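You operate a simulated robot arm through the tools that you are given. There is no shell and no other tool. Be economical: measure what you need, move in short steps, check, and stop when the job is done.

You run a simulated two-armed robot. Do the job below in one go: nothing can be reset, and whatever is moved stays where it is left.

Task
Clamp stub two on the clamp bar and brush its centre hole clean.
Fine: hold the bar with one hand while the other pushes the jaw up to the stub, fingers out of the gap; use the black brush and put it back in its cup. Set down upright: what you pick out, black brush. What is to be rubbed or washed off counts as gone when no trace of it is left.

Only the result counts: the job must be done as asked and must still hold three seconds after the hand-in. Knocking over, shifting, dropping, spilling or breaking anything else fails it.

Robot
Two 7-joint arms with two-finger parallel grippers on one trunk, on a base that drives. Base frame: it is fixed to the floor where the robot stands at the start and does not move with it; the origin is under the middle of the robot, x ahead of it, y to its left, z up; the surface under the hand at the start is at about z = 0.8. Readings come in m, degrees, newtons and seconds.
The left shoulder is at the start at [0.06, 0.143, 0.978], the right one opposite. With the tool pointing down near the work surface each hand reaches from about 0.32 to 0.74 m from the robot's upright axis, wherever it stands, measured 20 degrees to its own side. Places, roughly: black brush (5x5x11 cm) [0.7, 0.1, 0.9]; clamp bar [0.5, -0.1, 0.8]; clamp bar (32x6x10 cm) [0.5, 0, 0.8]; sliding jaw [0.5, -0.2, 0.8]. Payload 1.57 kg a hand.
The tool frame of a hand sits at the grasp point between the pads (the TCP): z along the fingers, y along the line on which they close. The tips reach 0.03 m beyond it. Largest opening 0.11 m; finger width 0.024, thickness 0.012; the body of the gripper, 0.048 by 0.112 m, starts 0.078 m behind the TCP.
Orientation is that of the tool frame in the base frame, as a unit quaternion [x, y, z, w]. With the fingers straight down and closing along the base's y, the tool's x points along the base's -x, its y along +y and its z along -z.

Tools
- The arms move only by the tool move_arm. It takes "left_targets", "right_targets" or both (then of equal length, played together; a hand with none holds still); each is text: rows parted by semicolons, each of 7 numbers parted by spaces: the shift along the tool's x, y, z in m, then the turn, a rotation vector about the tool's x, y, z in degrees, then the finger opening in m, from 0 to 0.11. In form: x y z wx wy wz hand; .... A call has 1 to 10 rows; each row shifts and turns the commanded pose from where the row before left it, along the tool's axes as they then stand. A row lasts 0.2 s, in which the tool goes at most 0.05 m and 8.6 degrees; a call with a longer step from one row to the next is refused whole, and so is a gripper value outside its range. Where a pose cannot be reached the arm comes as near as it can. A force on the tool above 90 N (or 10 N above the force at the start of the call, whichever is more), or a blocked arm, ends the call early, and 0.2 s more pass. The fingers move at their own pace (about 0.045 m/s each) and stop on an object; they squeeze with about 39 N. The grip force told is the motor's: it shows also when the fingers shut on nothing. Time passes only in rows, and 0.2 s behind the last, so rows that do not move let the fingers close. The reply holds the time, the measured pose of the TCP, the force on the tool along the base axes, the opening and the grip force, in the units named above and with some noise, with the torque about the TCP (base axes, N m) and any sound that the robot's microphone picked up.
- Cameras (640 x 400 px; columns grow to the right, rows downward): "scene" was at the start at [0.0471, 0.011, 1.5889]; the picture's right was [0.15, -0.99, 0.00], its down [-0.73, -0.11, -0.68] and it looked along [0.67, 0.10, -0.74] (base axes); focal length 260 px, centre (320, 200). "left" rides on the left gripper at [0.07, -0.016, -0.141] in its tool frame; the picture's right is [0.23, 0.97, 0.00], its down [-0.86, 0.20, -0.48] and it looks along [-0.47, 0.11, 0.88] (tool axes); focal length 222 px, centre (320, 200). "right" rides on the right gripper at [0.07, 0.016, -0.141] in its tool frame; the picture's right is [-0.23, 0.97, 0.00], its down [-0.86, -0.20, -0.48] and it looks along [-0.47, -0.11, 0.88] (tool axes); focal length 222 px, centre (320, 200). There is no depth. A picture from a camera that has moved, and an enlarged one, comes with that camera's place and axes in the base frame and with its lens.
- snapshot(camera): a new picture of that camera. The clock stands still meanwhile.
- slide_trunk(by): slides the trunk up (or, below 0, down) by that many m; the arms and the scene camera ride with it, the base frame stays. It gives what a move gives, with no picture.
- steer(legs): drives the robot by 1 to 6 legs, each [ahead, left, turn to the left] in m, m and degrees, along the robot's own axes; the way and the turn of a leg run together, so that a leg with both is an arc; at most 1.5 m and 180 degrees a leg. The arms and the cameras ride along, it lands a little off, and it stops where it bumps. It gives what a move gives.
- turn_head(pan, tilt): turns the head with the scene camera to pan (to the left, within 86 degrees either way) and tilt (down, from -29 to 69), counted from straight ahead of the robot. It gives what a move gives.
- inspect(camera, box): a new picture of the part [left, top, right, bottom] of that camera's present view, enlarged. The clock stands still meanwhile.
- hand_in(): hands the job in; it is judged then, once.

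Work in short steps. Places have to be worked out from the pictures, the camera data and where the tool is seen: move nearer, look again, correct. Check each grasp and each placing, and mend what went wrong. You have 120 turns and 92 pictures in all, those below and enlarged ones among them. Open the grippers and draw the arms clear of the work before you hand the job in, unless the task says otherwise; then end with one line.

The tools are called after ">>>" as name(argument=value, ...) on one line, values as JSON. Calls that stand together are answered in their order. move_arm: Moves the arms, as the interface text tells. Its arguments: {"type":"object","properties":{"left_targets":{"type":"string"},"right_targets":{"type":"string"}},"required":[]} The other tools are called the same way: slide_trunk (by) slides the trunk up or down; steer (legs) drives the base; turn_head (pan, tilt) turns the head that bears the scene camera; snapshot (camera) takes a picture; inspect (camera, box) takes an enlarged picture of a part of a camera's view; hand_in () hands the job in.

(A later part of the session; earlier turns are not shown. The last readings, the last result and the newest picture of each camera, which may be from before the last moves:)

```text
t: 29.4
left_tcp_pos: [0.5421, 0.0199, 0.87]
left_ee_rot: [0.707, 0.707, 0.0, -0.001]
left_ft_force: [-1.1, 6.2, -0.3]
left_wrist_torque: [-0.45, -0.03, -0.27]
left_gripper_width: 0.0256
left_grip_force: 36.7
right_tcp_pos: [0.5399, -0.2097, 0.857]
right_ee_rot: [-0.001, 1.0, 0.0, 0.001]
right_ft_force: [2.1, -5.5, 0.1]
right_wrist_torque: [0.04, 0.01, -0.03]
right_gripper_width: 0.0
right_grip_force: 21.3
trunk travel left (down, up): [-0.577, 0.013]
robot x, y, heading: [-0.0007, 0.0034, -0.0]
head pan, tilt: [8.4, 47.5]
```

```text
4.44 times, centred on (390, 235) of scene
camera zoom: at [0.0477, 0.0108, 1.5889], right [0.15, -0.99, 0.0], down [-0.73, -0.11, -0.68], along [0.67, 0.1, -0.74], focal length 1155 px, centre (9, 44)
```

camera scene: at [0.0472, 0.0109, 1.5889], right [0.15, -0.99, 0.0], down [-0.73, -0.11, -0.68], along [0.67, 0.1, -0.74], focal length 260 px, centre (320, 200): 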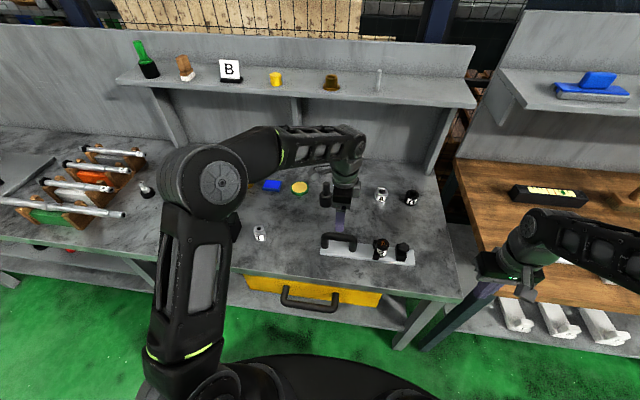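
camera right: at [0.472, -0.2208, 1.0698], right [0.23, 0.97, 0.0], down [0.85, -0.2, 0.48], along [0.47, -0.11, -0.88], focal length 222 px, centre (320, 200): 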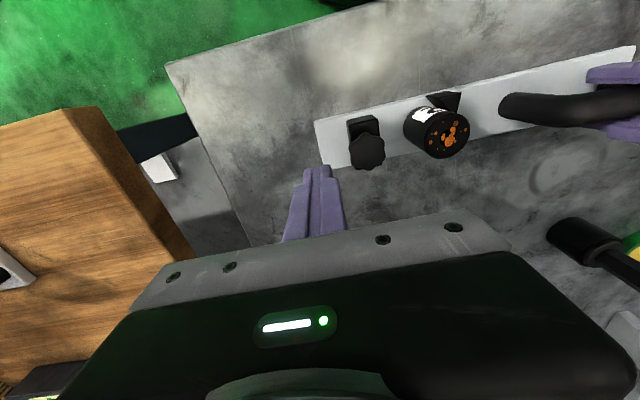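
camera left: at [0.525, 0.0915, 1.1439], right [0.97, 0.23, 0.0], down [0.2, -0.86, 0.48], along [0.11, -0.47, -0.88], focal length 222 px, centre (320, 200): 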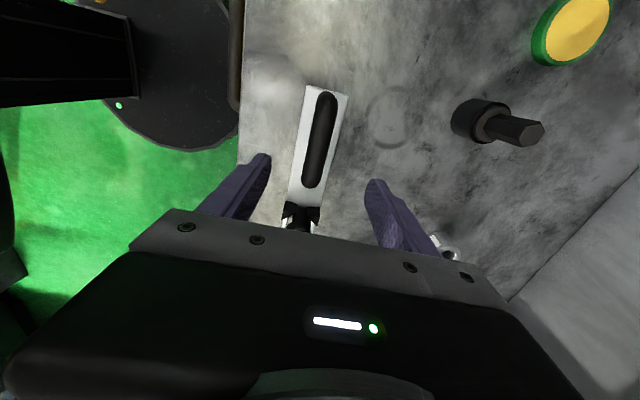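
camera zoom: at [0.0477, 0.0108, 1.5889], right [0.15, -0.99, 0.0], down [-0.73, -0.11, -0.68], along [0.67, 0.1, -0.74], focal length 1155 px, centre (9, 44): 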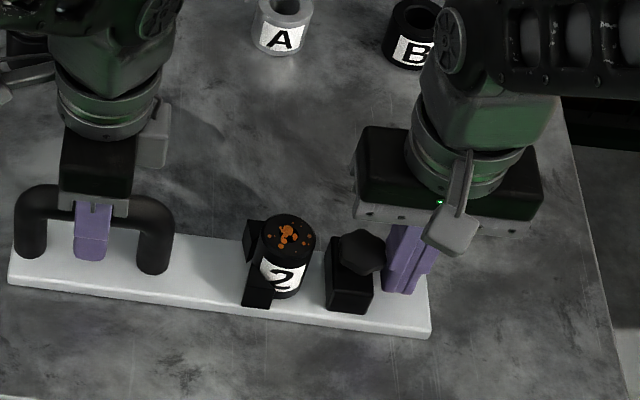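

The jaw slides easily (~6 N). I continue pushing, in fine steps near the end.

>>> move_arm(right_targets="0 0.005 0 0 0 0 0; 0 0.005 0 0 0 0 0; 0 0.005 0 0 0 0 0")

>>> inspect(camera="scene", box=[330, 190, 450, 280])

>>> snapshot(camera="right")

```text
t: 30.2
left_tcp_pos: [0.5427, 0.0202, 0.8694]
left_ee_rot: [0.707, 0.708, 0.0, -0.001]
left_ft_force: [-0.1, 6.3, 0.3]
left_wrist_torque: [0.5, -0.05, -0.08]
left_gripper_width: 0.0256
left_grip_force: 36.8
right_tcp_pos: [0.5411, -0.1931, 0.8553]
right_ee_rot: [0.0, 1.0, 0.0, 0.001]
right_ft_force: [0.9, -6.1, 3.6]
right_wrist_torque: [0.07, 0.01, -0.01]
right_gripper_width: 0.0
right_grip_force: 21.1
trunk travel left (down, up): [-0.577, 0.013]
robot x, y, heading: [0.0018, -0.0009, -0.3]
head pan, tilt: [8.4, 47.5]
```

```text
4.44 times, centred on (390, 235) of scene
camera zoom: at [0.0476, 0.011, 1.5889], right [0.15, -0.99, 0.0], down [-0.73, -0.11, -0.68], along [0.67, 0.1, -0.74], focal length 1155 px, centre (9, 44)
```

zoom: 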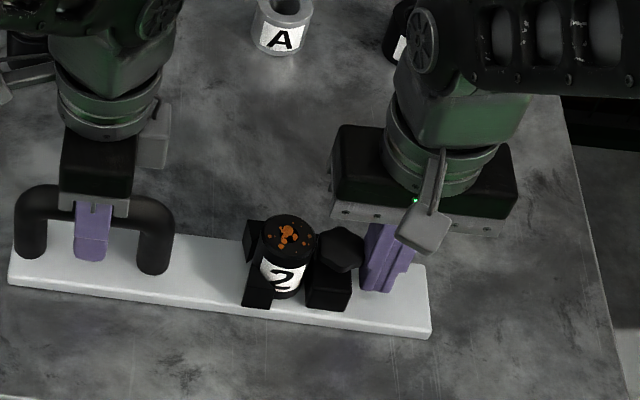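

```text
56 pictures are left
camera right: at [0.4713, -0.1767, 0.9961], right [0.23, 0.97, 0.0], down [0.85, -0.2, 0.48], along [0.47, -0.11, -0.88], focal length 222 px, centre (320, 200)
```

right: 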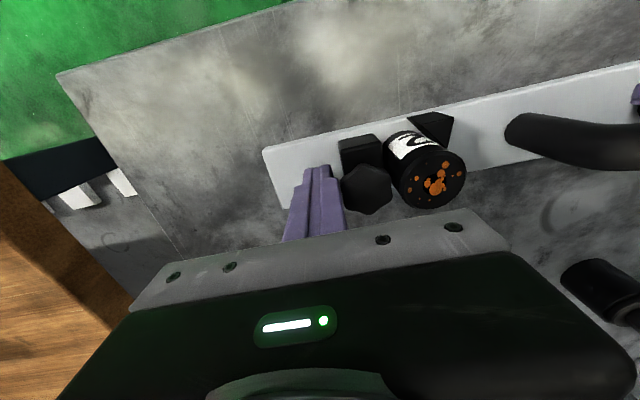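

Nearly touching; I push on in 2–3 mm steps and watch the force.

>>> move_arm(right_targets="0 0.003 0 0 0 0 0; 0 0.003 0 0 0 0 0")

>>> move_arm(right_targets="0 0.002 0 0 0 0 0; 0 0.002 0 0 0 0 0")

>>> inspect(camera="scene", box=[330, 190, 450, 280])

```text
t: 30.8
left_tcp_pos: [0.5412, 0.02, 0.8699]
left_ee_rot: [0.707, 0.707, 0.001, 0.0]
left_ft_force: [-1.8, 11.5, -0.7]
left_wrist_torque: [-0.76, -0.01, -0.35]
left_gripper_width: 0.0255
left_grip_force: 36.0
right_tcp_pos: [0.5392, -0.1889, 0.8549]
right_ee_rot: [0.001, 1.0, -0.001, 0.001]
right_ft_force: [1.1, -15.0, -1.5]
right_wrist_torque: [0.15, 0.02, -0.04]
right_gripper_width: 0.0
right_grip_force: 21.2
trunk travel left (down, up): [-0.577, 0.013]
robot x, y, heading: [-0.0002, 0.0007, 0.1]
head pan, tilt: [8.4, 47.5]
```

```text
t: 31.4
left_tcp_pos: [0.5417, 0.0211, 0.8695]
left_ee_rot: [0.706, 0.708, 0.001, -0.003]
left_ft_force: [-1.4, 23.4, 1.8]
left_wrist_torque: [-0.43, 0.01, -0.35]
left_gripper_width: 0.0256
left_grip_force: 37.1
right_tcp_pos: [0.5404, -0.1878, 0.8563]
right_ee_rot: [0.001, 1.0, -0.002, 0.0]
right_ft_force: [2.9, -25.4, -5.8]
right_wrist_torque: [0.19, 0.03, -0.13]
right_gripper_width: 0.0001
right_grip_force: 21.1
trunk travel left (down, up): [-0.577, 0.013]
robot x, y, heading: [0.0004, -0.0013, 0.0]
head pan, tilt: [8.4, 47.5]
```

```text
4.44 times, centred on (390, 235) of scene
camera zoom: at [0.0476, 0.0104, 1.5889], right [0.15, -0.99, 0.0], down [-0.73, -0.11, -0.68], along [0.67, 0.1, -0.74], focal length 1155 px, centre (9, 44)
```

zoom: 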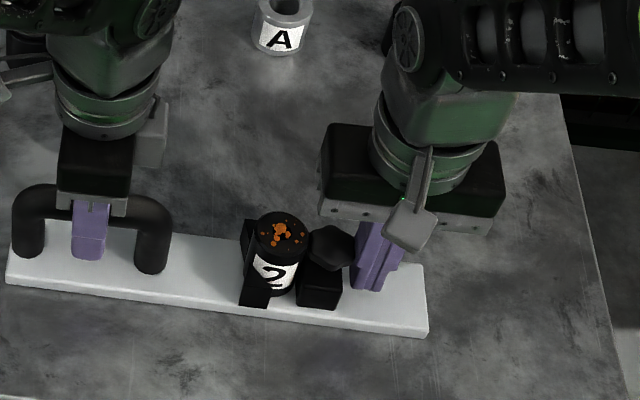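

Force rose to 25 N: the jaw bears on the stub. One small extra push to seat it, then I back the right hand off.

>>> move_arm(right_targets="0 0.002 0 0 0 0 0; 0 0.001 0 0 0 0 0; 0 0 0 0 0 0 0")

>>> move_arm(right_targets="0 -0.006 0 0 0 0 0; 0 -0.02 0 0 0 0 0; 0 -0.02 0 0 0 0 0; 0 0 -0.04 0 0 0 0; 0 0 -0.04 0 0 0 0; 0 0 -0.04 0 0 0 0; 0 0 0 0 0 0 0")

>>> inspect(camera="scene", box=[330, 190, 450, 280])

>>> inspect(camera="right", box=[300, 40, 540, 190])

```text
t: 32.2
left_tcp_pos: [0.5423, 0.0215, 0.8702]
left_ee_rot: [0.707, 0.708, 0.002, -0.001]
left_ft_force: [0.1, 30.6, 3.9]
left_wrist_torque: [-0.22, 0.02, -0.41]
left_gripper_width: 0.0256
left_grip_force: 36.9
right_tcp_pos: [0.5402, -0.1864, 0.8559]
right_ee_rot: [0.002, 1.0, -0.004, 0.0]
right_ft_force: [1.0, -35.3, -1.9]
right_wrist_torque: [0.33, 0.0, -0.09]
right_gripper_width: 0.0
right_grip_force: 20.6
trunk travel left (down, up): [-0.577, 0.013]
robot x, y, heading: [0.0021, -0.0011, 0.2]
head pan, tilt: [8.4, 47.5]
```

```text
t: 33.8
left_tcp_pos: [0.5411, 0.0189, 0.8715]
left_ee_rot: [0.707, 0.708, 0.0, -0.001]
left_ft_force: [-0.7, -1.9, -0.1]
left_wrist_torque: [-0.78, 0.04, -0.37]
left_gripper_width: 0.0255
left_grip_force: 37.1
right_tcp_pos: [0.5422, -0.2258, 0.9761]
right_ee_rot: [0.0, 1.0, 0.0, 0.001]
right_ft_force: [-0.6, 0.7, -0.3]
right_wrist_torque: [0.0, 0.02, -0.02]
right_gripper_width: 0.0001
right_grip_force: 21.6
trunk travel left (down, up): [-0.577, 0.013]
robot x, y, heading: [-0.0007, -0.0006, -0.1]
head pan, tilt: [8.4, 47.5]
```

```text
4.44 times, centred on (390, 235) of scene
camera zoom: at [0.0475, 0.0108, 1.5889], right [0.15, -0.99, 0.0], down [-0.73, -0.11, -0.68], along [0.67, 0.1, -0.74], focal length 1155 px, centre (9, 44)
```

zoom: 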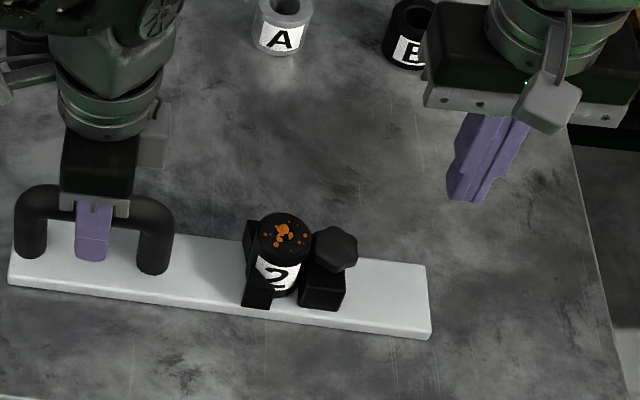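

```text
2.67 times, centred on (420, 115) of right
camera zoom: at [0.4726, -0.2084, 1.1173], right [0.23, 0.97, 0.0], down [0.85, -0.2, 0.48], along [0.47, -0.11, -0.88], focal length 592 px, centre (53, 427)
```

zoom: 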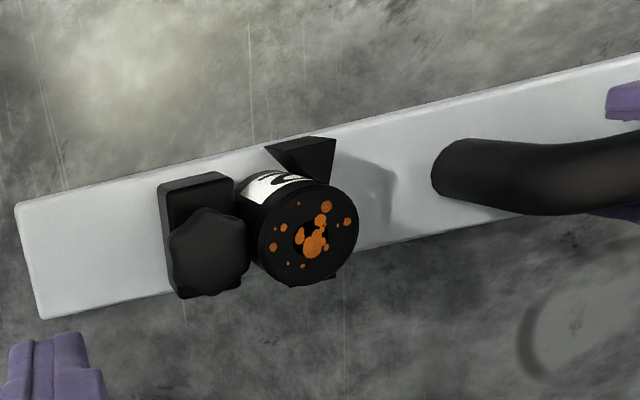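

The jaw now sits against the stub, which bears on both wedges. The brush is at about [0.745, 0.091] — out of easy reach — so I release the handle, raise both arms clear, and drive forward a bit.

>>> move_arm(left_targets="0 0 0 0 0 0 0.06; 0 0 0 0 0 0 0.08; 0 0 0 0 0 0 0.08; 0 0 0 0 0 0 0.08; 0 0 -0.04 0 0 0 0.08; 0 0 -0.05 0 0 0 0.08; 0 0 -0.05 0 0 0 0.08; 0 0 -0.03 0 0 0 0.08", right_targets="0 0 -0.03 0 0 0 0; 0.03 -0.02 -0.02 0 0 0 0; 0.03 -0.02 0 0 0 0 0; 0.03 -0.02 0 0 0 0 0; 0.03 -0.02 0 0 0 0 0; 0.03 -0.02 0 0 0 0 0; 0.03 -0.02 0 0 0 0 0; 0 0 0 0 0 0 0")

>>> steer(legs=[[0.1, 0, 0]])

>>> snapshot(camera="scene")

>>> snapshot(camera="left")

```text
t: 35.6
left_tcp_pos: [0.5441, 0.0215, 1.0395]
left_ee_rot: [0.707, 0.707, 0.0, 0.0]
left_ft_force: [-0.2, -0.3, 0.6]
left_wrist_torque: [-0.02, -0.01, 0.0]
left_gripper_width: 0.08
left_grip_force: 0.0
right_tcp_pos: [0.3582, -0.3462, 1.026]
right_ee_rot: [-0.001, 1.0, 0.0, 0.0]
right_ft_force: [0.0, 0.2, 0.1]
right_wrist_torque: [0.01, 0.04, 0.01]
right_gripper_width: 0.0
right_grip_force: 21.1
trunk travel left (down, up): [-0.577, 0.013]
robot x, y, heading: [-0.0007, 0.0011, 0.0]
head pan, tilt: [8.4, 47.5]
```

```text
t: 36.7
left_tcp_pos: [0.6437, 0.0227, 1.0393]
left_ee_rot: [0.707, 0.707, -0.001, -0.001]
left_ft_force: [0.3, 0.7, 0.3]
left_wrist_torque: [0.03, 0.02, 0.02]
left_gripper_width: 0.08
left_grip_force: 0.0
right_tcp_pos: [0.4582, -0.3456, 1.0269]
right_ee_rot: [0.0, 1.0, 0.0, -0.001]
right_ft_force: [0.3, -0.2, -0.1]
right_wrist_torque: [0.01, 0.04, 0.02]
right_gripper_width: 0.0002
right_grip_force: 21.3
trunk travel left (down, up): [-0.577, 0.013]
robot x, y, heading: [0.0983, -0.0002, 0.1]
head pan, tilt: [8.4, 47.5]
```

```text
52 pictures are left
camera scene: at [0.148, 0.0109, 1.5889], right [0.15, -0.99, 0.0], down [-0.73, -0.11, -0.67], along [0.67, 0.1, -0.74], focal length 260 px, centre (320, 200)
```

scene: 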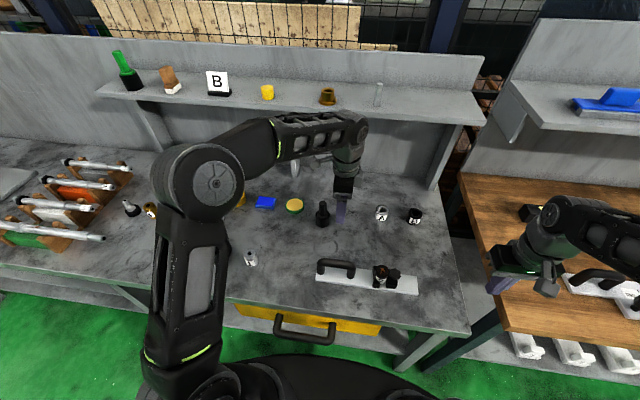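

```text
51 pictures are left
camera left: at [0.6262, 0.0915, 1.1801], right [0.97, 0.23, 0.0], down [0.2, -0.86, 0.48], along [0.11, -0.47, -0.88], focal length 222 px, centre (320, 200)
```

left: 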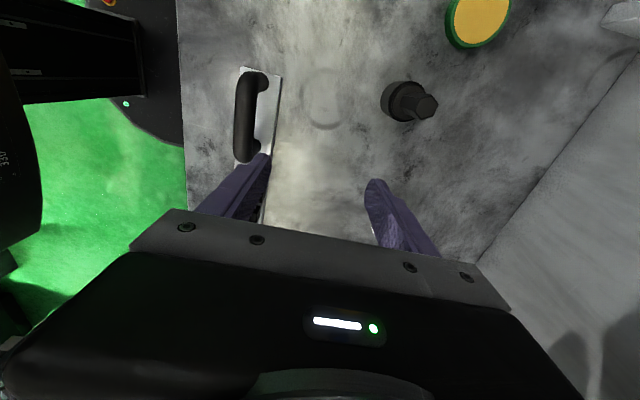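

Driving worked. The brush handle is near [0.748, 0.094]; I move the left hand above it and look again.

>>> move_arm(left_targets="0.024 0.0345 0 0 0 0 0.06; 0.024 0.0345 0 0 0 0 0.06; 0.023 0.0345 0 0 0 0 0.06; 0 0 0.04 0 0 0 0.06; 0 0 0 0 0 0 0.06")

>>> snapshot(camera="left")

>>> inspect(camera="scene", box=[270, 150, 400, 250])

```text
t: 37.9
left_tcp_pos: [0.744, 0.0907, 0.998]
left_ee_rot: [0.707, 0.707, 0.0, -0.001]
left_ft_force: [0.3, -0.1, -0.4]
left_wrist_torque: [0.05, -0.03, -0.03]
left_gripper_width: 0.06
left_grip_force: 0.2
right_tcp_pos: [0.4563, -0.3474, 1.0269]
right_ee_rot: [0.001, 1.0, 0.001, 0.001]
right_ft_force: [-1.3, 0.1, 0.0]
right_wrist_torque: [0.07, -0.02, 0.01]
right_gripper_width: 0.0004
right_grip_force: 20.8
trunk travel left (down, up): [-0.577, 0.013]
robot x, y, heading: [0.0993, 0.0028, -0.1]
head pan, tilt: [8.4, 47.5]
```

```text
50 pictures are left
camera left: at [0.7282, 0.1614, 1.1392], right [0.97, 0.23, 0.0], down [0.2, -0.86, 0.48], along [0.11, -0.47, -0.88], focal length 222 px, centre (320, 200)
```

left: 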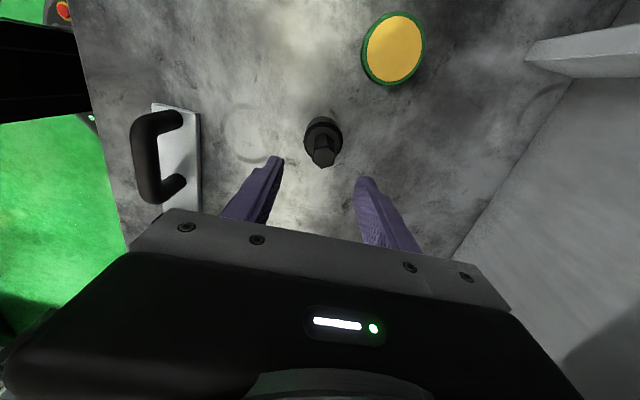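

```text
4.00 times, centred on (335, 200) of scene
camera zoom: at [0.1457, 0.0096, 1.589], right [0.15, -0.99, 0.0], down [-0.73, -0.11, -0.68], along [0.67, 0.1, -0.74], focal length 1039 px, centre (260, 200)
```

zoom: 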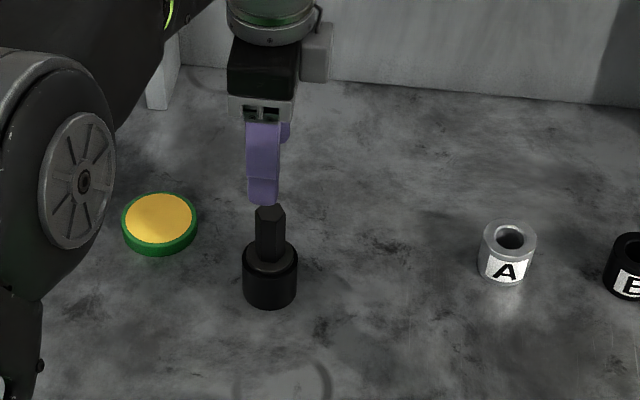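

The brush handle is at [0.748, 0.091] with its top at ≈0.91. I lower around the hex handle and grip it.

>>> move_arm(left_targets="0 0.004 0.035 0 0 0 0.06; 0 0 0.035 0 0 0 0.06; 0 0 0.031 0 0 0 0.06; 0 0 0 0 0 0 0; 0 0 0 0 0 0 0; 0 0 0 0 0 0 0; 0 0 0 0 0 0 0; 0 0 0 0 0 0 0")

>>> inspect(camera="scene", box=[270, 150, 400, 250])

>>> snapshot(camera="left")

```text
t: 39.7
left_tcp_pos: [0.7493, 0.0926, 0.8985]
left_ee_rot: [0.707, 0.707, 0.0, 0.0]
left_ft_force: [-0.2, 0.1, 0.6]
left_wrist_torque: [-0.01, -0.03, 0.0]
left_gripper_width: 0.0235
left_grip_force: 35.7
right_tcp_pos: [0.4578, -0.3457, 1.0261]
right_ee_rot: [0.0, 1.0, 0.0, 0.001]
right_ft_force: [0.1, -0.7, 0.1]
right_wrist_torque: [-0.02, -0.04, 0.0]
right_gripper_width: 0.0
right_grip_force: 21.4
trunk travel left (down, up): [-0.577, 0.013]
robot x, y, heading: [0.1008, -0.0004, -0.2]
head pan, tilt: [8.4, 47.5]
```

```text
4.00 times, centred on (335, 200) of scene
camera zoom: at [0.1462, 0.0109, 1.5889], right [0.15, -0.99, 0.0], down [-0.73, -0.11, -0.68], along [0.67, 0.1, -0.74], focal length 1039 px, centre (260, 200)
```

zoom: 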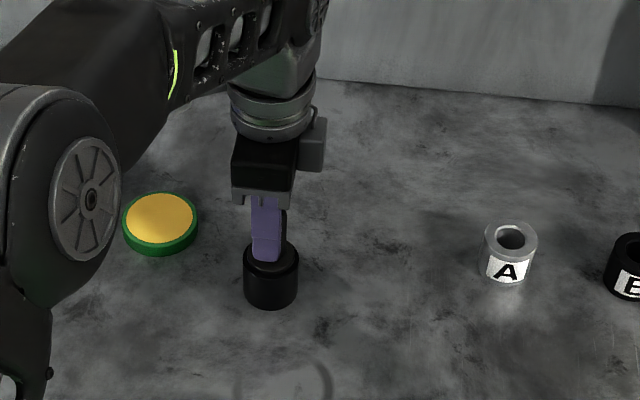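

```text
47 pictures are left
camera left: at [0.7332, 0.1625, 1.0394], right [0.97, 0.23, 0.0], down [0.2, -0.86, 0.48], along [0.11, -0.47, -0.88], focal length 222 px, centre (320, 200)
```

left: 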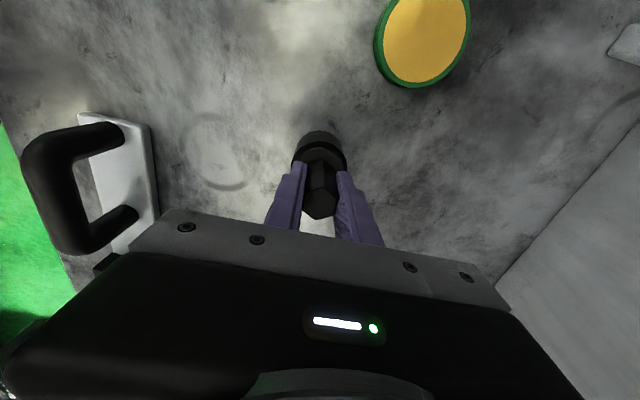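

The hex handle is held (23.5 mm). I lift slowly and check that the cup stays put.

>>> move_arm(left_targets="0 0 -0.015 0 0 0 0; 0 0 -0.02 0 0 0 0; 0 0 -0.03 0 0 0 0; 0 0 -0.03 0 0 0 0; 0 0 0 0 0 0 0")

>>> inspect(camera="scene", box=[270, 150, 400, 250])

>>> snapshot(camera="left")

```text
t: 40.9
left_tcp_pos: [0.7494, 0.0917, 0.9934]
left_ee_rot: [0.707, 0.707, 0.0, 0.0]
left_ft_force: [0.0, 0.5, -0.7]
left_wrist_torque: [0.07, -0.02, 0.02]
left_gripper_width: 0.023
left_grip_force: 35.8
right_tcp_pos: [0.457, -0.346, 1.0281]
right_ee_rot: [0.0, 1.0, 0.0, 0.0]
right_ft_force: [-0.2, -0.1, -0.7]
right_wrist_torque: [0.0, 0.0, -0.01]
right_gripper_width: 0.0001
right_grip_force: 21.3
trunk travel left (down, up): [-0.577, 0.013]
robot x, y, heading: [0.1026, -0.0014, 0.1]
head pan, tilt: [8.4, 47.5]
```

```text
4.00 times, centred on (335, 200) of scene
camera zoom: at [0.1464, 0.011, 1.5889], right [0.15, -0.99, 0.0], down [-0.73, -0.11, -0.68], along [0.67, 0.1, -0.74], focal length 1039 px, centre (260, 200)
```

zoom: 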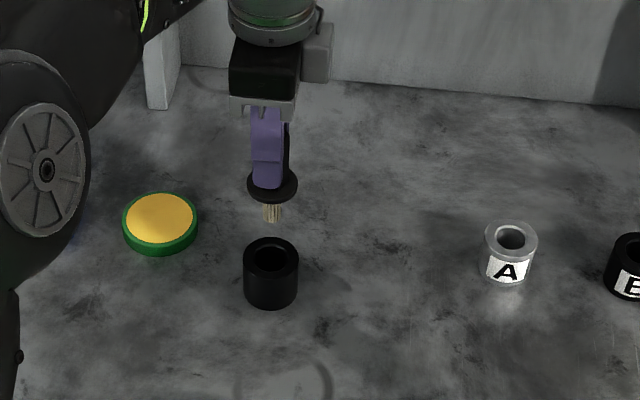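

```text
45 pictures are left
camera left: at [0.7331, 0.1621, 1.1348], right [0.97, 0.23, 0.0], down [0.2, -0.86, 0.48], along [0.11, -0.47, -0.88], focal length 222 px, centre (320, 200)
```

left: 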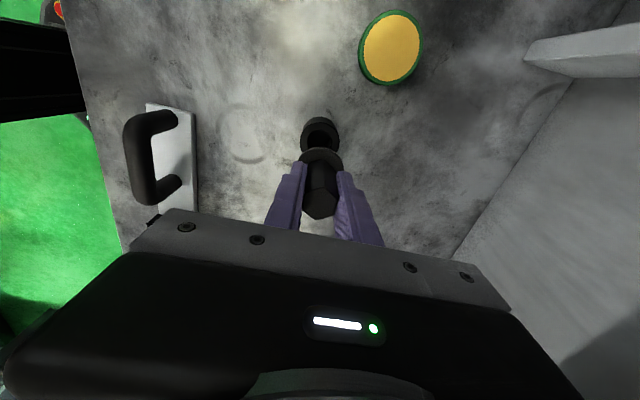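

The brush came out cleanly and the cup stays. From two views the stub top centre is at about [0.540, −0.120, 0.872]; I carry the brush there, hovering above.

>>> move_arm(left_targets="0 0 -0.02 0 0 0 0; -0.0303 -0.0299 0 0 0 0 0; -0.0303 -0.0299 0 0 0 0 0; -0.0303 -0.0299 0 0 0 0 0; -0.0303 -0.0299 0 0 0 0 0; -0.0303 -0.0299 0 0 0 0 0; -0.0303 -0.0299 0 0 0 0 0; -0.0303 -0.0299 0 0 0 0 0; 0 0 0 0 0 0 0")

>>> inspect(camera="scene", box=[330, 220, 450, 310])

>>> snapshot(camera="right")

```text
t: 42.9
left_tcp_pos: [0.5421, -0.1195, 1.0152]
left_ee_rot: [0.707, 0.707, 0.0, 0.0]
left_ft_force: [-0.6, -0.5, -1.0]
left_wrist_torque: [0.04, -0.02, -0.01]
left_gripper_width: 0.0231
left_grip_force: 35.4
right_tcp_pos: [0.4577, -0.346, 1.0282]
right_ee_rot: [-0.001, 1.0, 0.0, 0.0]
right_ft_force: [0.5, 1.0, 0.5]
right_wrist_torque: [-0.03, 0.01, 0.01]
right_gripper_width: 0.0
right_grip_force: 21.8
trunk travel left (down, up): [-0.577, 0.013]
robot x, y, heading: [0.1007, 0.0021, 0.2]
head pan, tilt: [8.4, 47.5]
```

```text
4.44 times, centred on (390, 265) of scene
camera zoom: at [0.1465, 0.0113, 1.5889], right [0.15, -0.99, 0.0], down [-0.73, -0.11, -0.68], along [0.67, 0.1, -0.74], focal length 1155 px, centre (9, -89)
```

zoom: 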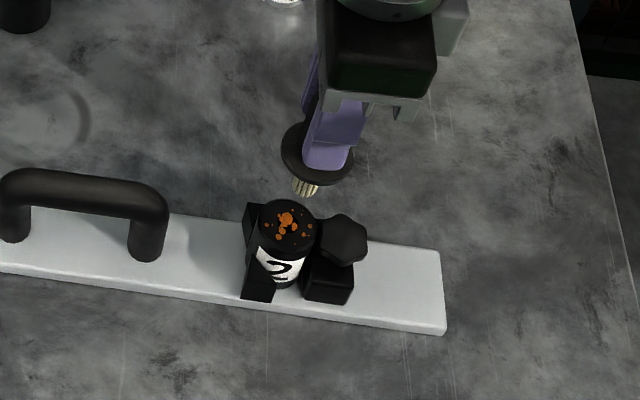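

```text
43 pictures are left
camera right: at [0.3881, -0.3284, 1.168], right [0.23, 0.97, 0.0], down [0.85, -0.2, 0.48], along [0.47, -0.11, -0.88], focal length 222 px, centre (320, 200)
```

right: 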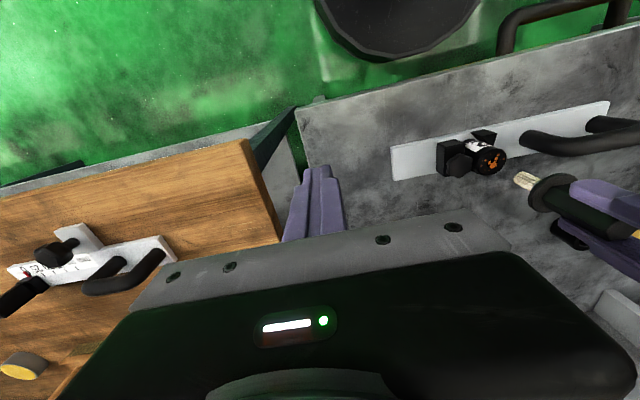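

The bristles hover above the stub, ≈2–4 mm too far in x. I lower to about 1 cm above the top and check the alignment with enlarged views.

>>> move_arm(left_targets="0 -0.002 0.02 0 0 0 0; 0 0 0.014 0 0 0 0; 0 0 0 0 0 0 0")

>>> inspect(camera="scene", box=[365, 240, 415, 275])

>>> inspect(camera="right", box=[440, 110, 560, 200])

```text
t: 43.7
left_tcp_pos: [0.5387, -0.119, 0.98]
left_ee_rot: [0.707, 0.707, 0.0, 0.001]
left_ft_force: [0.0, 0.2, -0.8]
left_wrist_torque: [0.0, 0.03, -0.02]
left_gripper_width: 0.0232
left_grip_force: 36.4
right_tcp_pos: [0.4567, -0.346, 1.0269]
right_ee_rot: [0.001, 1.0, 0.0, 0.0]
right_ft_force: [-0.1, 0.5, 0.6]
right_wrist_torque: [0.0, -0.03, -0.05]
right_gripper_width: 0.0001
right_grip_force: 21.0
trunk travel left (down, up): [-0.577, 0.013]
robot x, y, heading: [0.1011, 0.0023, -0.3]
head pan, tilt: [8.4, 47.5]
```

```text
11.43 times, centred on (390, 258) of scene
camera zoom: at [0.1461, 0.011, 1.5889], right [0.15, -0.99, 0.0], down [-0.73, -0.11, -0.68], along [0.67, 0.1, -0.74], focal length 2969 px, centre (-480, -457)
```

zoom: 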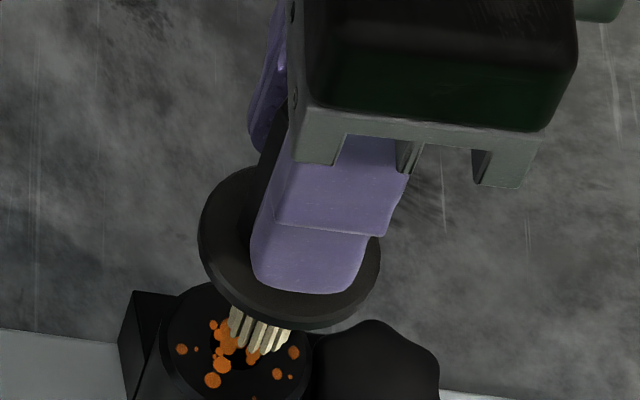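

```text
4.44 times, centred on (500, 155) of right
camera zoom: at [0.3878, -0.3287, 1.168], right [0.23, 0.97, 0.0], down [0.85, -0.2, 0.48], along [0.47, -0.11, -0.88], focal length 987 px, centre (-480, 400)
```

zoom: 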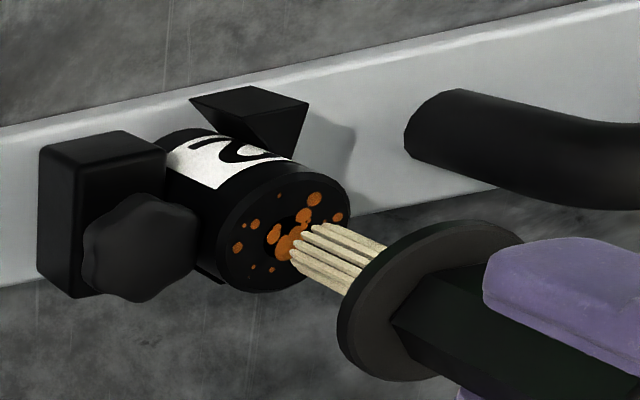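

Bristle tips are about 4–5 mm too far toward −y of the hole. I correct by +4.5 mm and lower slightly.

>>> move_arm(left_targets="0.0045 0 0 0 0 0 0; 0 0 0.004 0 0 0 0; 0 0 0 0 0 0 0")

>>> inspect(camera="scene", box=[365, 245, 415, 280])

>>> inspect(camera="right", box=[460, 130, 540, 190])

```text
t: 44.5
left_tcp_pos: [0.5375, -0.115, 0.9756]
left_ee_rot: [0.707, 0.707, 0.0, 0.0]
left_ft_force: [0.6, 0.7, -0.5]
left_wrist_torque: [0.02, -0.02, 0.01]
left_gripper_width: 0.0234
left_grip_force: 35.5
right_tcp_pos: [0.4575, -0.3457, 1.0281]
right_ee_rot: [0.0, 1.0, 0.0, 0.001]
right_ft_force: [-0.7, 0.6, 0.0]
right_wrist_torque: [0.02, 0.02, 0.0]
right_gripper_width: 0.0
right_grip_force: 21.5
trunk travel left (down, up): [-0.577, 0.013]
robot x, y, heading: [0.0953, -0.0002, 0.1]
head pan, tilt: [8.4, 47.5]
```

```text
11.43 times, centred on (390, 262) of scene
camera zoom: at [0.1461, 0.011, 1.5889], right [0.15, -0.99, 0.0], down [-0.73, -0.11, -0.68], along [0.67, 0.1, -0.74], focal length 2969 px, centre (-480, -514)
```

zoom: 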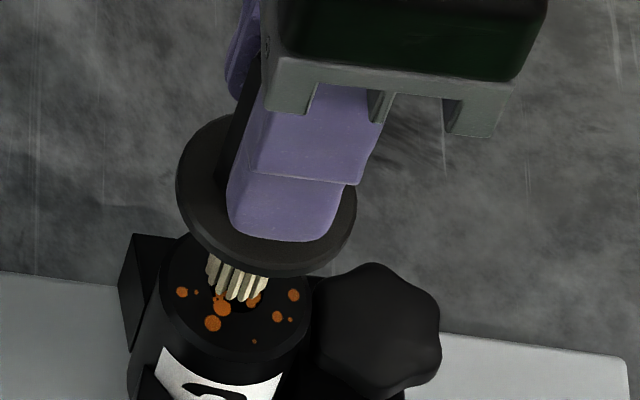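

```text
6.67 times, centred on (500, 160) of right
camera zoom: at [0.3878, -0.3287, 1.1681], right [0.23, 0.97, 0.0], down [0.85, -0.2, 0.48], along [0.47, -0.11, -0.88], focal length 1481 px, centre (-880, 467)
```

zoom: 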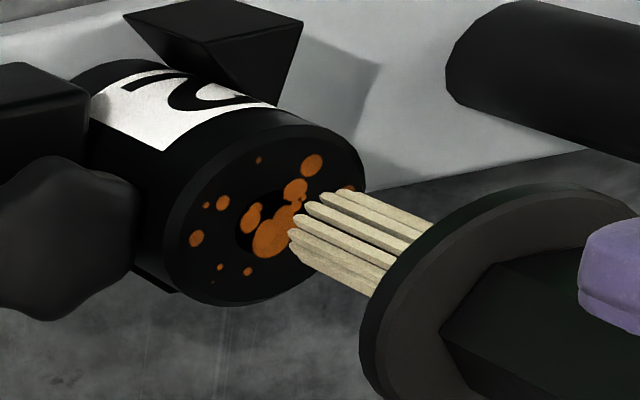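

Comparing views: the tips are ≈1 cm above the top and ≈4 mm too far toward −x. I correct that, go down 5 mm and check again.

>>> move_arm(left_targets="-0.001 0.004 0 0 0 0 0; 0 0 0.005 0 0 0 0; 0 0 0 0 0 0 0")

>>> inspect(camera="scene", box=[365, 245, 415, 280])

>>> inspect(camera="right", box=[460, 130, 540, 190])

```text
t: 45.3
left_tcp_pos: [0.5418, -0.1159, 0.9705]
left_ee_rot: [0.707, 0.707, 0.0, 0.0]
left_ft_force: [0.8, -0.2, -0.8]
left_wrist_torque: [0.04, -0.01, 0.0]
left_gripper_width: 0.0232
left_grip_force: 35.1
right_tcp_pos: [0.4579, -0.3464, 1.0285]
right_ee_rot: [0.0, 1.0, -0.001, 0.001]
right_ft_force: [0.5, 0.6, -0.1]
right_wrist_torque: [0.01, 0.0, -0.01]
right_gripper_width: 0.0002
right_grip_force: 21.3
trunk travel left (down, up): [-0.577, 0.013]
robot x, y, heading: [0.1018, 0.0005, -0.0]
head pan, tilt: [8.4, 47.5]
```

```text
11.43 times, centred on (390, 262) of scene
camera zoom: at [0.1461, 0.0109, 1.5889], right [0.15, -0.99, 0.0], down [-0.73, -0.11, -0.68], along [0.67, 0.1, -0.74], focal length 2969 px, centre (-480, -514)
```

zoom: 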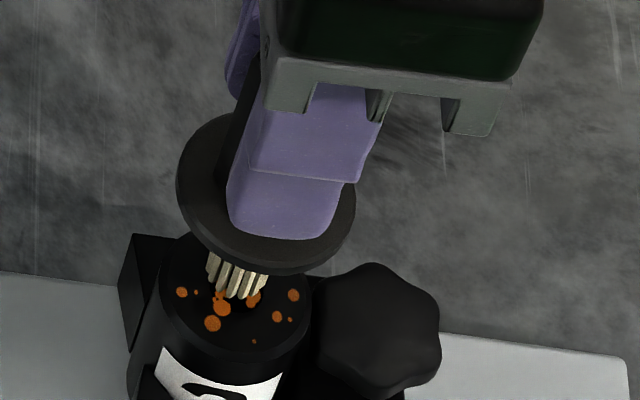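

```text
6.67 times, centred on (500, 160) of right
camera zoom: at [0.3878, -0.3287, 1.168], right [0.23, 0.97, 0.0], down [0.85, -0.2, 0.48], along [0.47, -0.11, -0.88], focal length 1481 px, centre (-880, 467)
```

zoom: 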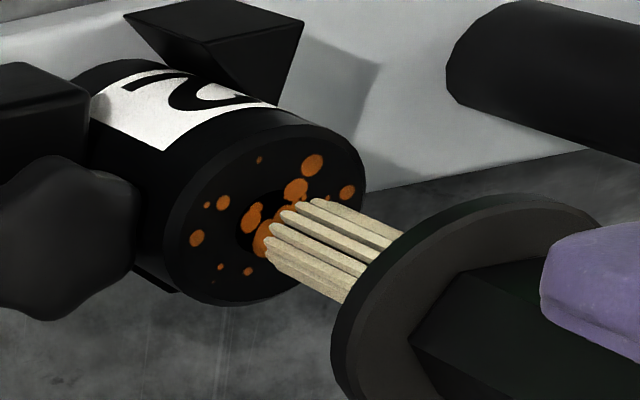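

Alignment is now within about 1–2 mm. I descend a centimetre in small steps, watching the force.

>>> move_arm(left_targets="0 -0.001 0.003 0 0 0 0; 0 0 0.003 0 0 0 0; 0 0 0.003 0 0 0 0; 0 0 0.003 0 0 0 0; 0 0 0 0 0 0 0")

>>> inspect(camera="right", box=[460, 130, 540, 190])

>>> inspect(camera="scene", box=[365, 245, 415, 280])

```text
t: 46.5
left_tcp_pos: [0.5401, -0.1182, 0.9609]
left_ee_rot: [0.707, 0.708, 0.0, 0.004]
left_ft_force: [1.1, -0.5, 33.2]
left_wrist_torque: [-0.16, 0.02, 0.01]
left_gripper_width: 0.0237
left_grip_force: 36.1
right_tcp_pos: [0.4547, -0.3459, 1.0286]
right_ee_rot: [0.0, 1.0, 0.0, 0.003]
right_ft_force: [0.5, 0.2, 0.3]
right_wrist_torque: [0.0, 0.01, 0.01]
right_gripper_width: 0.0004
right_grip_force: 21.7
trunk travel left (down, up): [-0.577, 0.013]
robot x, y, heading: [0.0965, 0.0012, -0.2]
head pan, tilt: [8.4, 47.5]
```

```text
6.67 times, centred on (500, 160) of right
camera zoom: at [0.386, -0.3283, 1.1689], right [0.23, 0.97, 0.0], down [0.85, -0.2, 0.48], along [0.47, -0.11, -0.88], focal length 1481 px, centre (-880, 467)
```

zoom: 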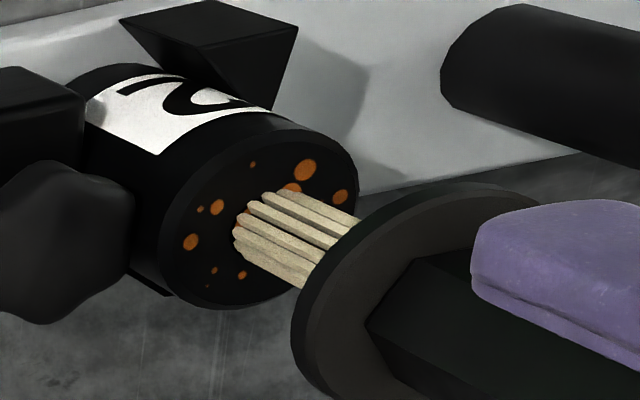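

```text
11.43 times, centred on (390, 262) of scene
camera zoom: at [0.1437, 0.0116, 1.5893], right [0.15, -0.99, 0.0], down [-0.73, -0.11, -0.68], along [0.67, 0.1, -0.74], focal length 2969 px, centre (-480, -514)
```

zoom: 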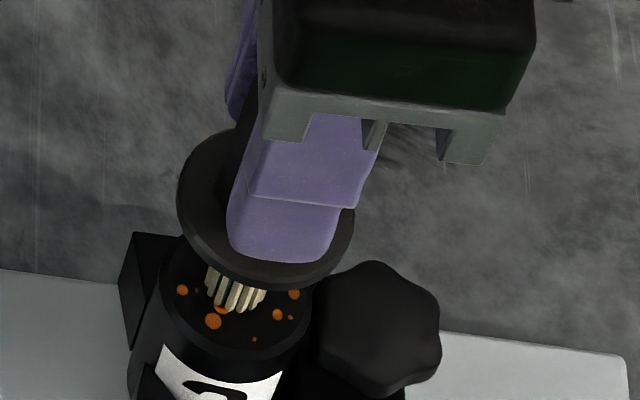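

Contact at 33 N without real entry: the bristles seem to catch the hole's rim, perhaps 2 mm too far toward +y. I lift, shift −2 mm in y, and press down again gently.

>>> move_arm(left_targets="0 0 -0.006 0 0 0 0; -0.002 0 0 0 0 0 0; 0 0 0.003 0 0 0 0; 0 0 0.002 0 0 0 0; 0 0 0 0 0 0 0")

>>> inspect(camera="right", box=[460, 130, 540, 190])

```text
t: 47.7
left_tcp_pos: [0.5396, -0.1173, 0.9613]
left_ee_rot: [0.706, 0.708, 0.0, 0.0]
left_ft_force: [-2.9, 4.1, 12.7]
left_wrist_torque: [0.26, 0.19, 0.0]
left_gripper_width: 0.0232
left_grip_force: 35.5
right_tcp_pos: [0.456, -0.3449, 1.0283]
right_ee_rot: [0.0, 1.0, 0.0, 0.001]
right_ft_force: [0.5, 0.0, -0.2]
right_wrist_torque: [0.01, 0.01, -0.02]
right_gripper_width: 0.0
right_grip_force: 21.7
trunk travel left (down, up): [-0.577, 0.013]
robot x, y, heading: [0.1005, -0.0005, 0.0]
head pan, tilt: [8.4, 47.5]
```

```text
6.67 times, centred on (500, 160) of right
camera zoom: at [0.387, -0.3281, 1.1685], right [0.23, 0.97, 0.0], down [0.85, -0.2, 0.48], along [0.47, -0.11, -0.88], focal length 1481 px, centre (-880, 467)
```

zoom: 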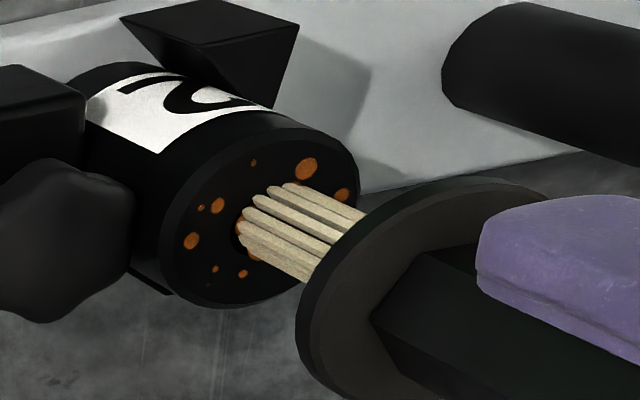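

The rim pushes the brush toward −x/+y, so I follow: 1–1.5 mm that way, and descend carefully.

>>> move_arm(left_targets="0.001 -0.0015 -0.001 0 0 0 0; 0 0 0.002 0 0 0 0; 0 0 0.002 0 0 0 0; 0 0 0 0 0 0 0")

>>> inspect(camera="right", box=[460, 130, 540, 190])

```text
t: 48.7
left_tcp_pos: [0.5398, -0.1187, 0.959]
left_ee_rot: [0.706, 0.708, 0.0, 0.003]
left_ft_force: [1.4, 2.0, 33.3]
left_wrist_torque: [0.08, -0.09, -0.01]
left_gripper_width: 0.0236
left_grip_force: 36.3
right_tcp_pos: [0.4549, -0.3447, 1.0279]
right_ee_rot: [0.0, 1.0, 0.0, 0.001]
right_ft_force: [-0.3, -0.8, 0.2]
right_wrist_torque: [-0.02, -0.04, -0.03]
right_gripper_width: 0.0
right_grip_force: 21.5
trunk travel left (down, up): [-0.577, 0.013]
robot x, y, heading: [0.094, -0.0028, 0.6]
head pan, tilt: [8.4, 47.5]
```

```text
6.67 times, centred on (500, 160) of right
camera zoom: at [0.3864, -0.328, 1.1689], right [0.23, 0.97, 0.0], down [0.85, -0.2, 0.48], along [0.47, -0.11, -0.88], focal length 1481 px, centre (-880, 467)
```

zoom: 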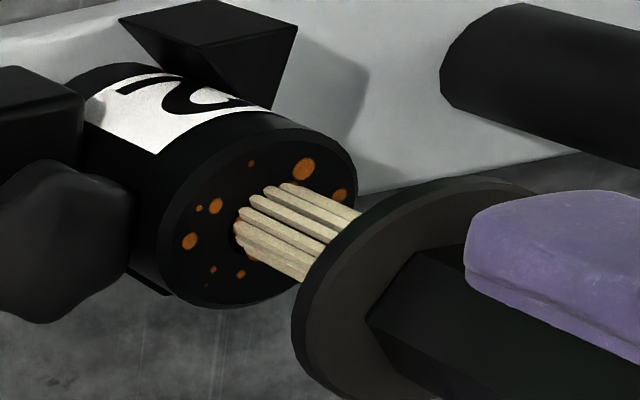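

Still stopped at 33 N with little sideways force. I lift 2 cm and look at the hole to see what changed.

>>> move_arm(left_targets="0 0 -0.01 0 0 0 0; 0 0 -0.015 0 0 0 0; 0 0.02 0 0 0 0 0; 0 0 0 0 0 0 0")

>>> inspect(camera="right", box=[460, 130, 540, 190])

>>> inspect(camera="scene", box=[365, 240, 415, 275])

```text
t: 49.7
left_tcp_pos: [0.5591, -0.1188, 0.9819]
left_ee_rot: [0.707, 0.707, 0.0, 0.0]
left_ft_force: [0.6, 0.2, -0.8]
left_wrist_torque: [0.01, 0.01, 0.0]
left_gripper_width: 0.0233
left_grip_force: 35.7
right_tcp_pos: [0.4565, -0.3445, 1.0288]
right_ee_rot: [0.0, 1.0, -0.001, 0.0]
right_ft_force: [-0.2, 0.1, -0.7]
right_wrist_torque: [-0.01, 0.01, 0.01]
right_gripper_width: 0.0001
right_grip_force: 20.9
trunk travel left (down, up): [-0.577, 0.013]
robot x, y, heading: [0.0978, -0.0003, -0.3]
head pan, tilt: [8.4, 47.5]
```

```text
6.67 times, centred on (500, 160) of right
camera zoom: at [0.3873, -0.3287, 1.1681], right [0.23, 0.97, 0.0], down [0.85, -0.2, 0.48], along [0.47, -0.11, -0.88], focal length 1481 px, centre (-880, 467)
```

zoom: 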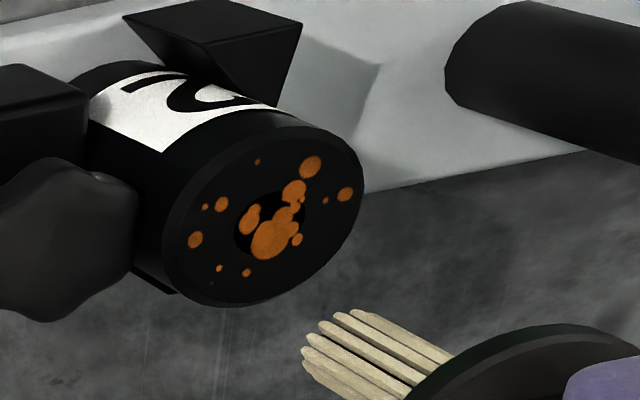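

```text
11.43 times, centred on (390, 258) of scene
camera zoom: at [0.1455, 0.011, 1.5889], right [0.15, -0.99, 0.0], down [-0.73, -0.11, -0.68], along [0.67, 0.1, -0.74], focal length 2969 px, centre (-480, -457)
```

zoom: 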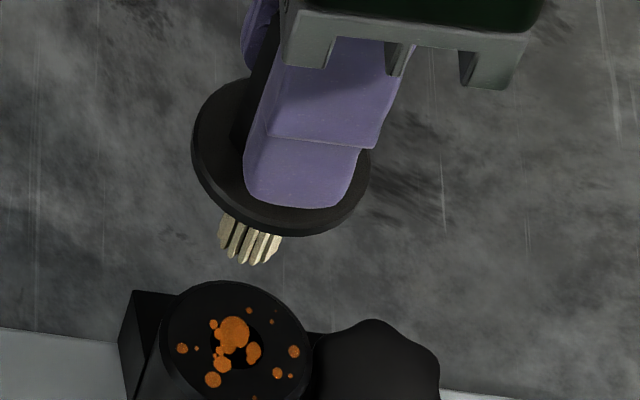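

Now the hole (dia ≈15 mm) is clear to see and the bristle bundle is about as wide, so alignment must be tight. By triangulation I must go 17 mm back in −x; I do so, descend to just above, and check.

>>> move_arm(left_targets="0 -0.017 0 0 0 0 0; 0 0 0.01 0 0 0 0; 0 0 0.007 0 0 0 0; 0 0 0 0 0 0 0")

>>> inspect(camera="right", box=[475, 140, 525, 180])

>>> inspect(camera="scene", box=[375, 252, 405, 273])

```text
t: 50.7
left_tcp_pos: [0.5414, -0.1189, 0.9642]
left_ee_rot: [0.707, 0.707, 0.0, 0.0]
left_ft_force: [-0.3, -0.1, -1.1]
left_wrist_torque: [0.02, 0.0, -0.02]
left_gripper_width: 0.0231
left_grip_force: 36.0
right_tcp_pos: [0.4565, -0.3466, 1.0267]
right_ee_rot: [0.001, 1.0, 0.0, 0.0]
right_ft_force: [0.7, -0.4, 0.4]
right_wrist_torque: [0.01, -0.01, -0.01]
right_gripper_width: 0.0
right_grip_force: 21.4
trunk travel left (down, up): [-0.577, 0.013]
robot x, y, heading: [0.1008, 0.0035, 0.1]
head pan, tilt: [8.4, 47.5]
```

```text
10.00 times, centred on (500, 160) of right
camera zoom: at [0.388, -0.3287, 1.168], right [0.23, 0.97, 0.0], down [0.85, -0.2, 0.48], along [0.47, -0.11, -0.88], focal length 2221 px, centre (-1480, 600)
```

zoom: 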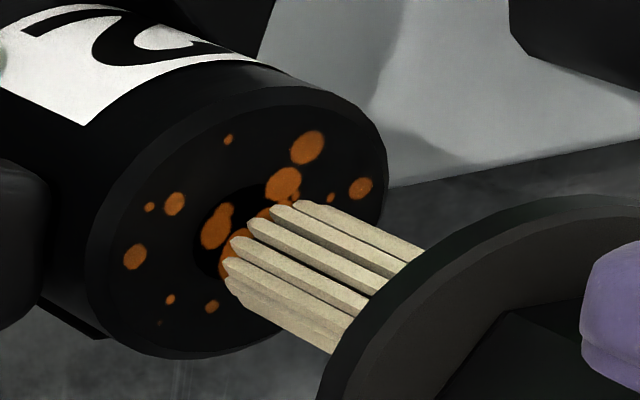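

```text
16.00 times, centred on (390, 262) of scene
camera zoom: at [0.1464, 0.0109, 1.5889], right [0.15, -0.99, 0.0], down [-0.73, -0.11, -0.68], along [0.67, 0.1, -0.74], focal length 4157 px, centre (-800, -800)
```

zoom: 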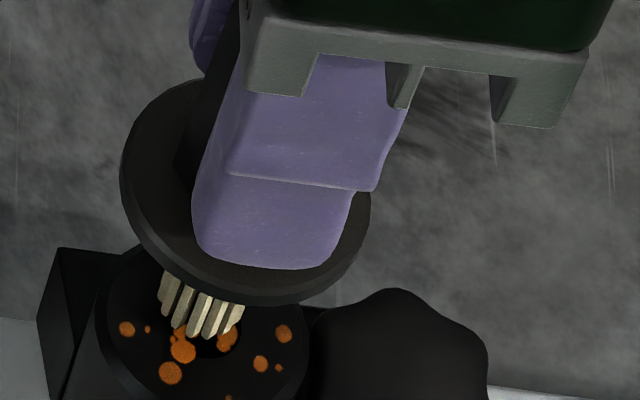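

The brush is nearly centred; earlier contact at z≈0.96 was simply the tips meeting the dirty top around the hole. I'll press lightly over the hole and scrub with small strokes, then look whether the dirt goes.

>>> move_arm(left_targets="-0.001 -0.002 0.002 0 0 0 0; 0 0 0.0015 0 0 0 0; 0 0.003 0 0 0 0 0; 0 -0.006 0 0 0 0 0; 0 0.003 0 0 0 0 0; 0.003 0 0 0 0 0 0; -0.006 0 0 0 0 0 0; 0.003 0 0 0 0 0 0")

>>> inspect(camera="right", box=[475, 140, 525, 180])

```text
t: 52.5
left_tcp_pos: [0.5407, -0.1189, 0.9613]
left_ee_rot: [0.707, 0.707, 0.0, 0.0]
left_ft_force: [0.2, -0.2, -0.8]
left_wrist_torque: [0.0, -0.04, 0.01]
left_gripper_width: 0.0233
left_grip_force: 35.3
right_tcp_pos: [0.4567, -0.3457, 1.0275]
right_ee_rot: [-0.001, 1.0, 0.0, 0.002]
right_ft_force: [0.1, 0.2, 0.2]
right_wrist_torque: [0.0, 0.01, -0.03]
right_gripper_width: 0.0
right_grip_force: 21.3
trunk travel left (down, up): [-0.577, 0.013]
robot x, y, heading: [0.1005, 0.0025, -0.1]
head pan, tilt: [8.4, 47.5]
```

```text
10.00 times, centred on (500, 160) of right
camera zoom: at [0.3877, -0.3285, 1.1681], right [0.23, 0.97, 0.0], down [0.85, -0.2, 0.48], along [0.47, -0.11, -0.88], focal length 2221 px, centre (-1480, 600)
```

zoom: 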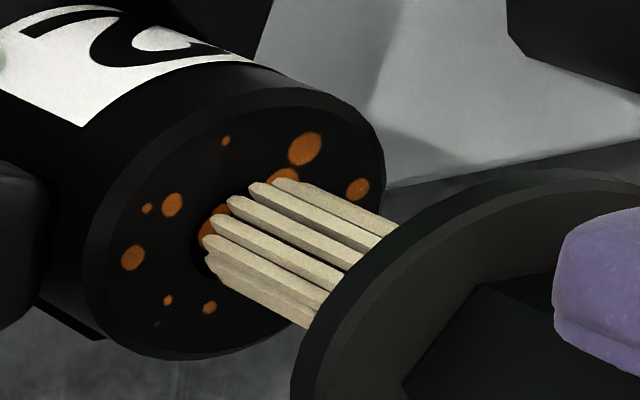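

No contact now at a height that gave force before, so the brush may be entering. I go down further in small steps.

>>> move_arm(left_targets="0 0 0.002 0 0 0 0; 0 0 0.002 0 0 0 0; 0 0 0 0 0 0 0")

>>> inspect(camera="right", box=[475, 140, 525, 180])

```text
t: 53.3
left_tcp_pos: [0.5399, -0.1186, 0.9604]
left_ee_rot: [0.706, 0.708, 0.0, 0.002]
left_ft_force: [-0.9, 1.8, 18.0]
left_wrist_torque: [0.1, 0.1, -0.03]
left_gripper_width: 0.0231
left_grip_force: 35.7
right_tcp_pos: [0.4565, -0.3456, 1.0274]
right_ee_rot: [-0.001, 1.0, -0.001, 0.001]
right_ft_force: [-0.7, -0.1, 0.4]
right_wrist_torque: [0.0, 0.03, -0.03]
right_gripper_width: 0.0
right_grip_force: 21.4
trunk travel left (down, up): [-0.577, 0.013]
robot x, y, heading: [0.0979, 0.0025, 0.0]
head pan, tilt: [8.4, 47.5]
```

```text
10.00 times, centred on (500, 160) of right
camera zoom: at [0.3867, -0.3282, 1.1687], right [0.23, 0.97, 0.0], down [0.85, -0.2, 0.48], along [0.47, -0.11, -0.88], focal length 2221 px, centre (-1480, 600)
```

zoom: 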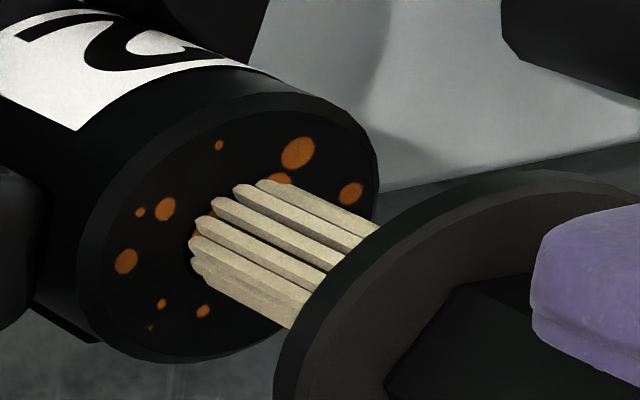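

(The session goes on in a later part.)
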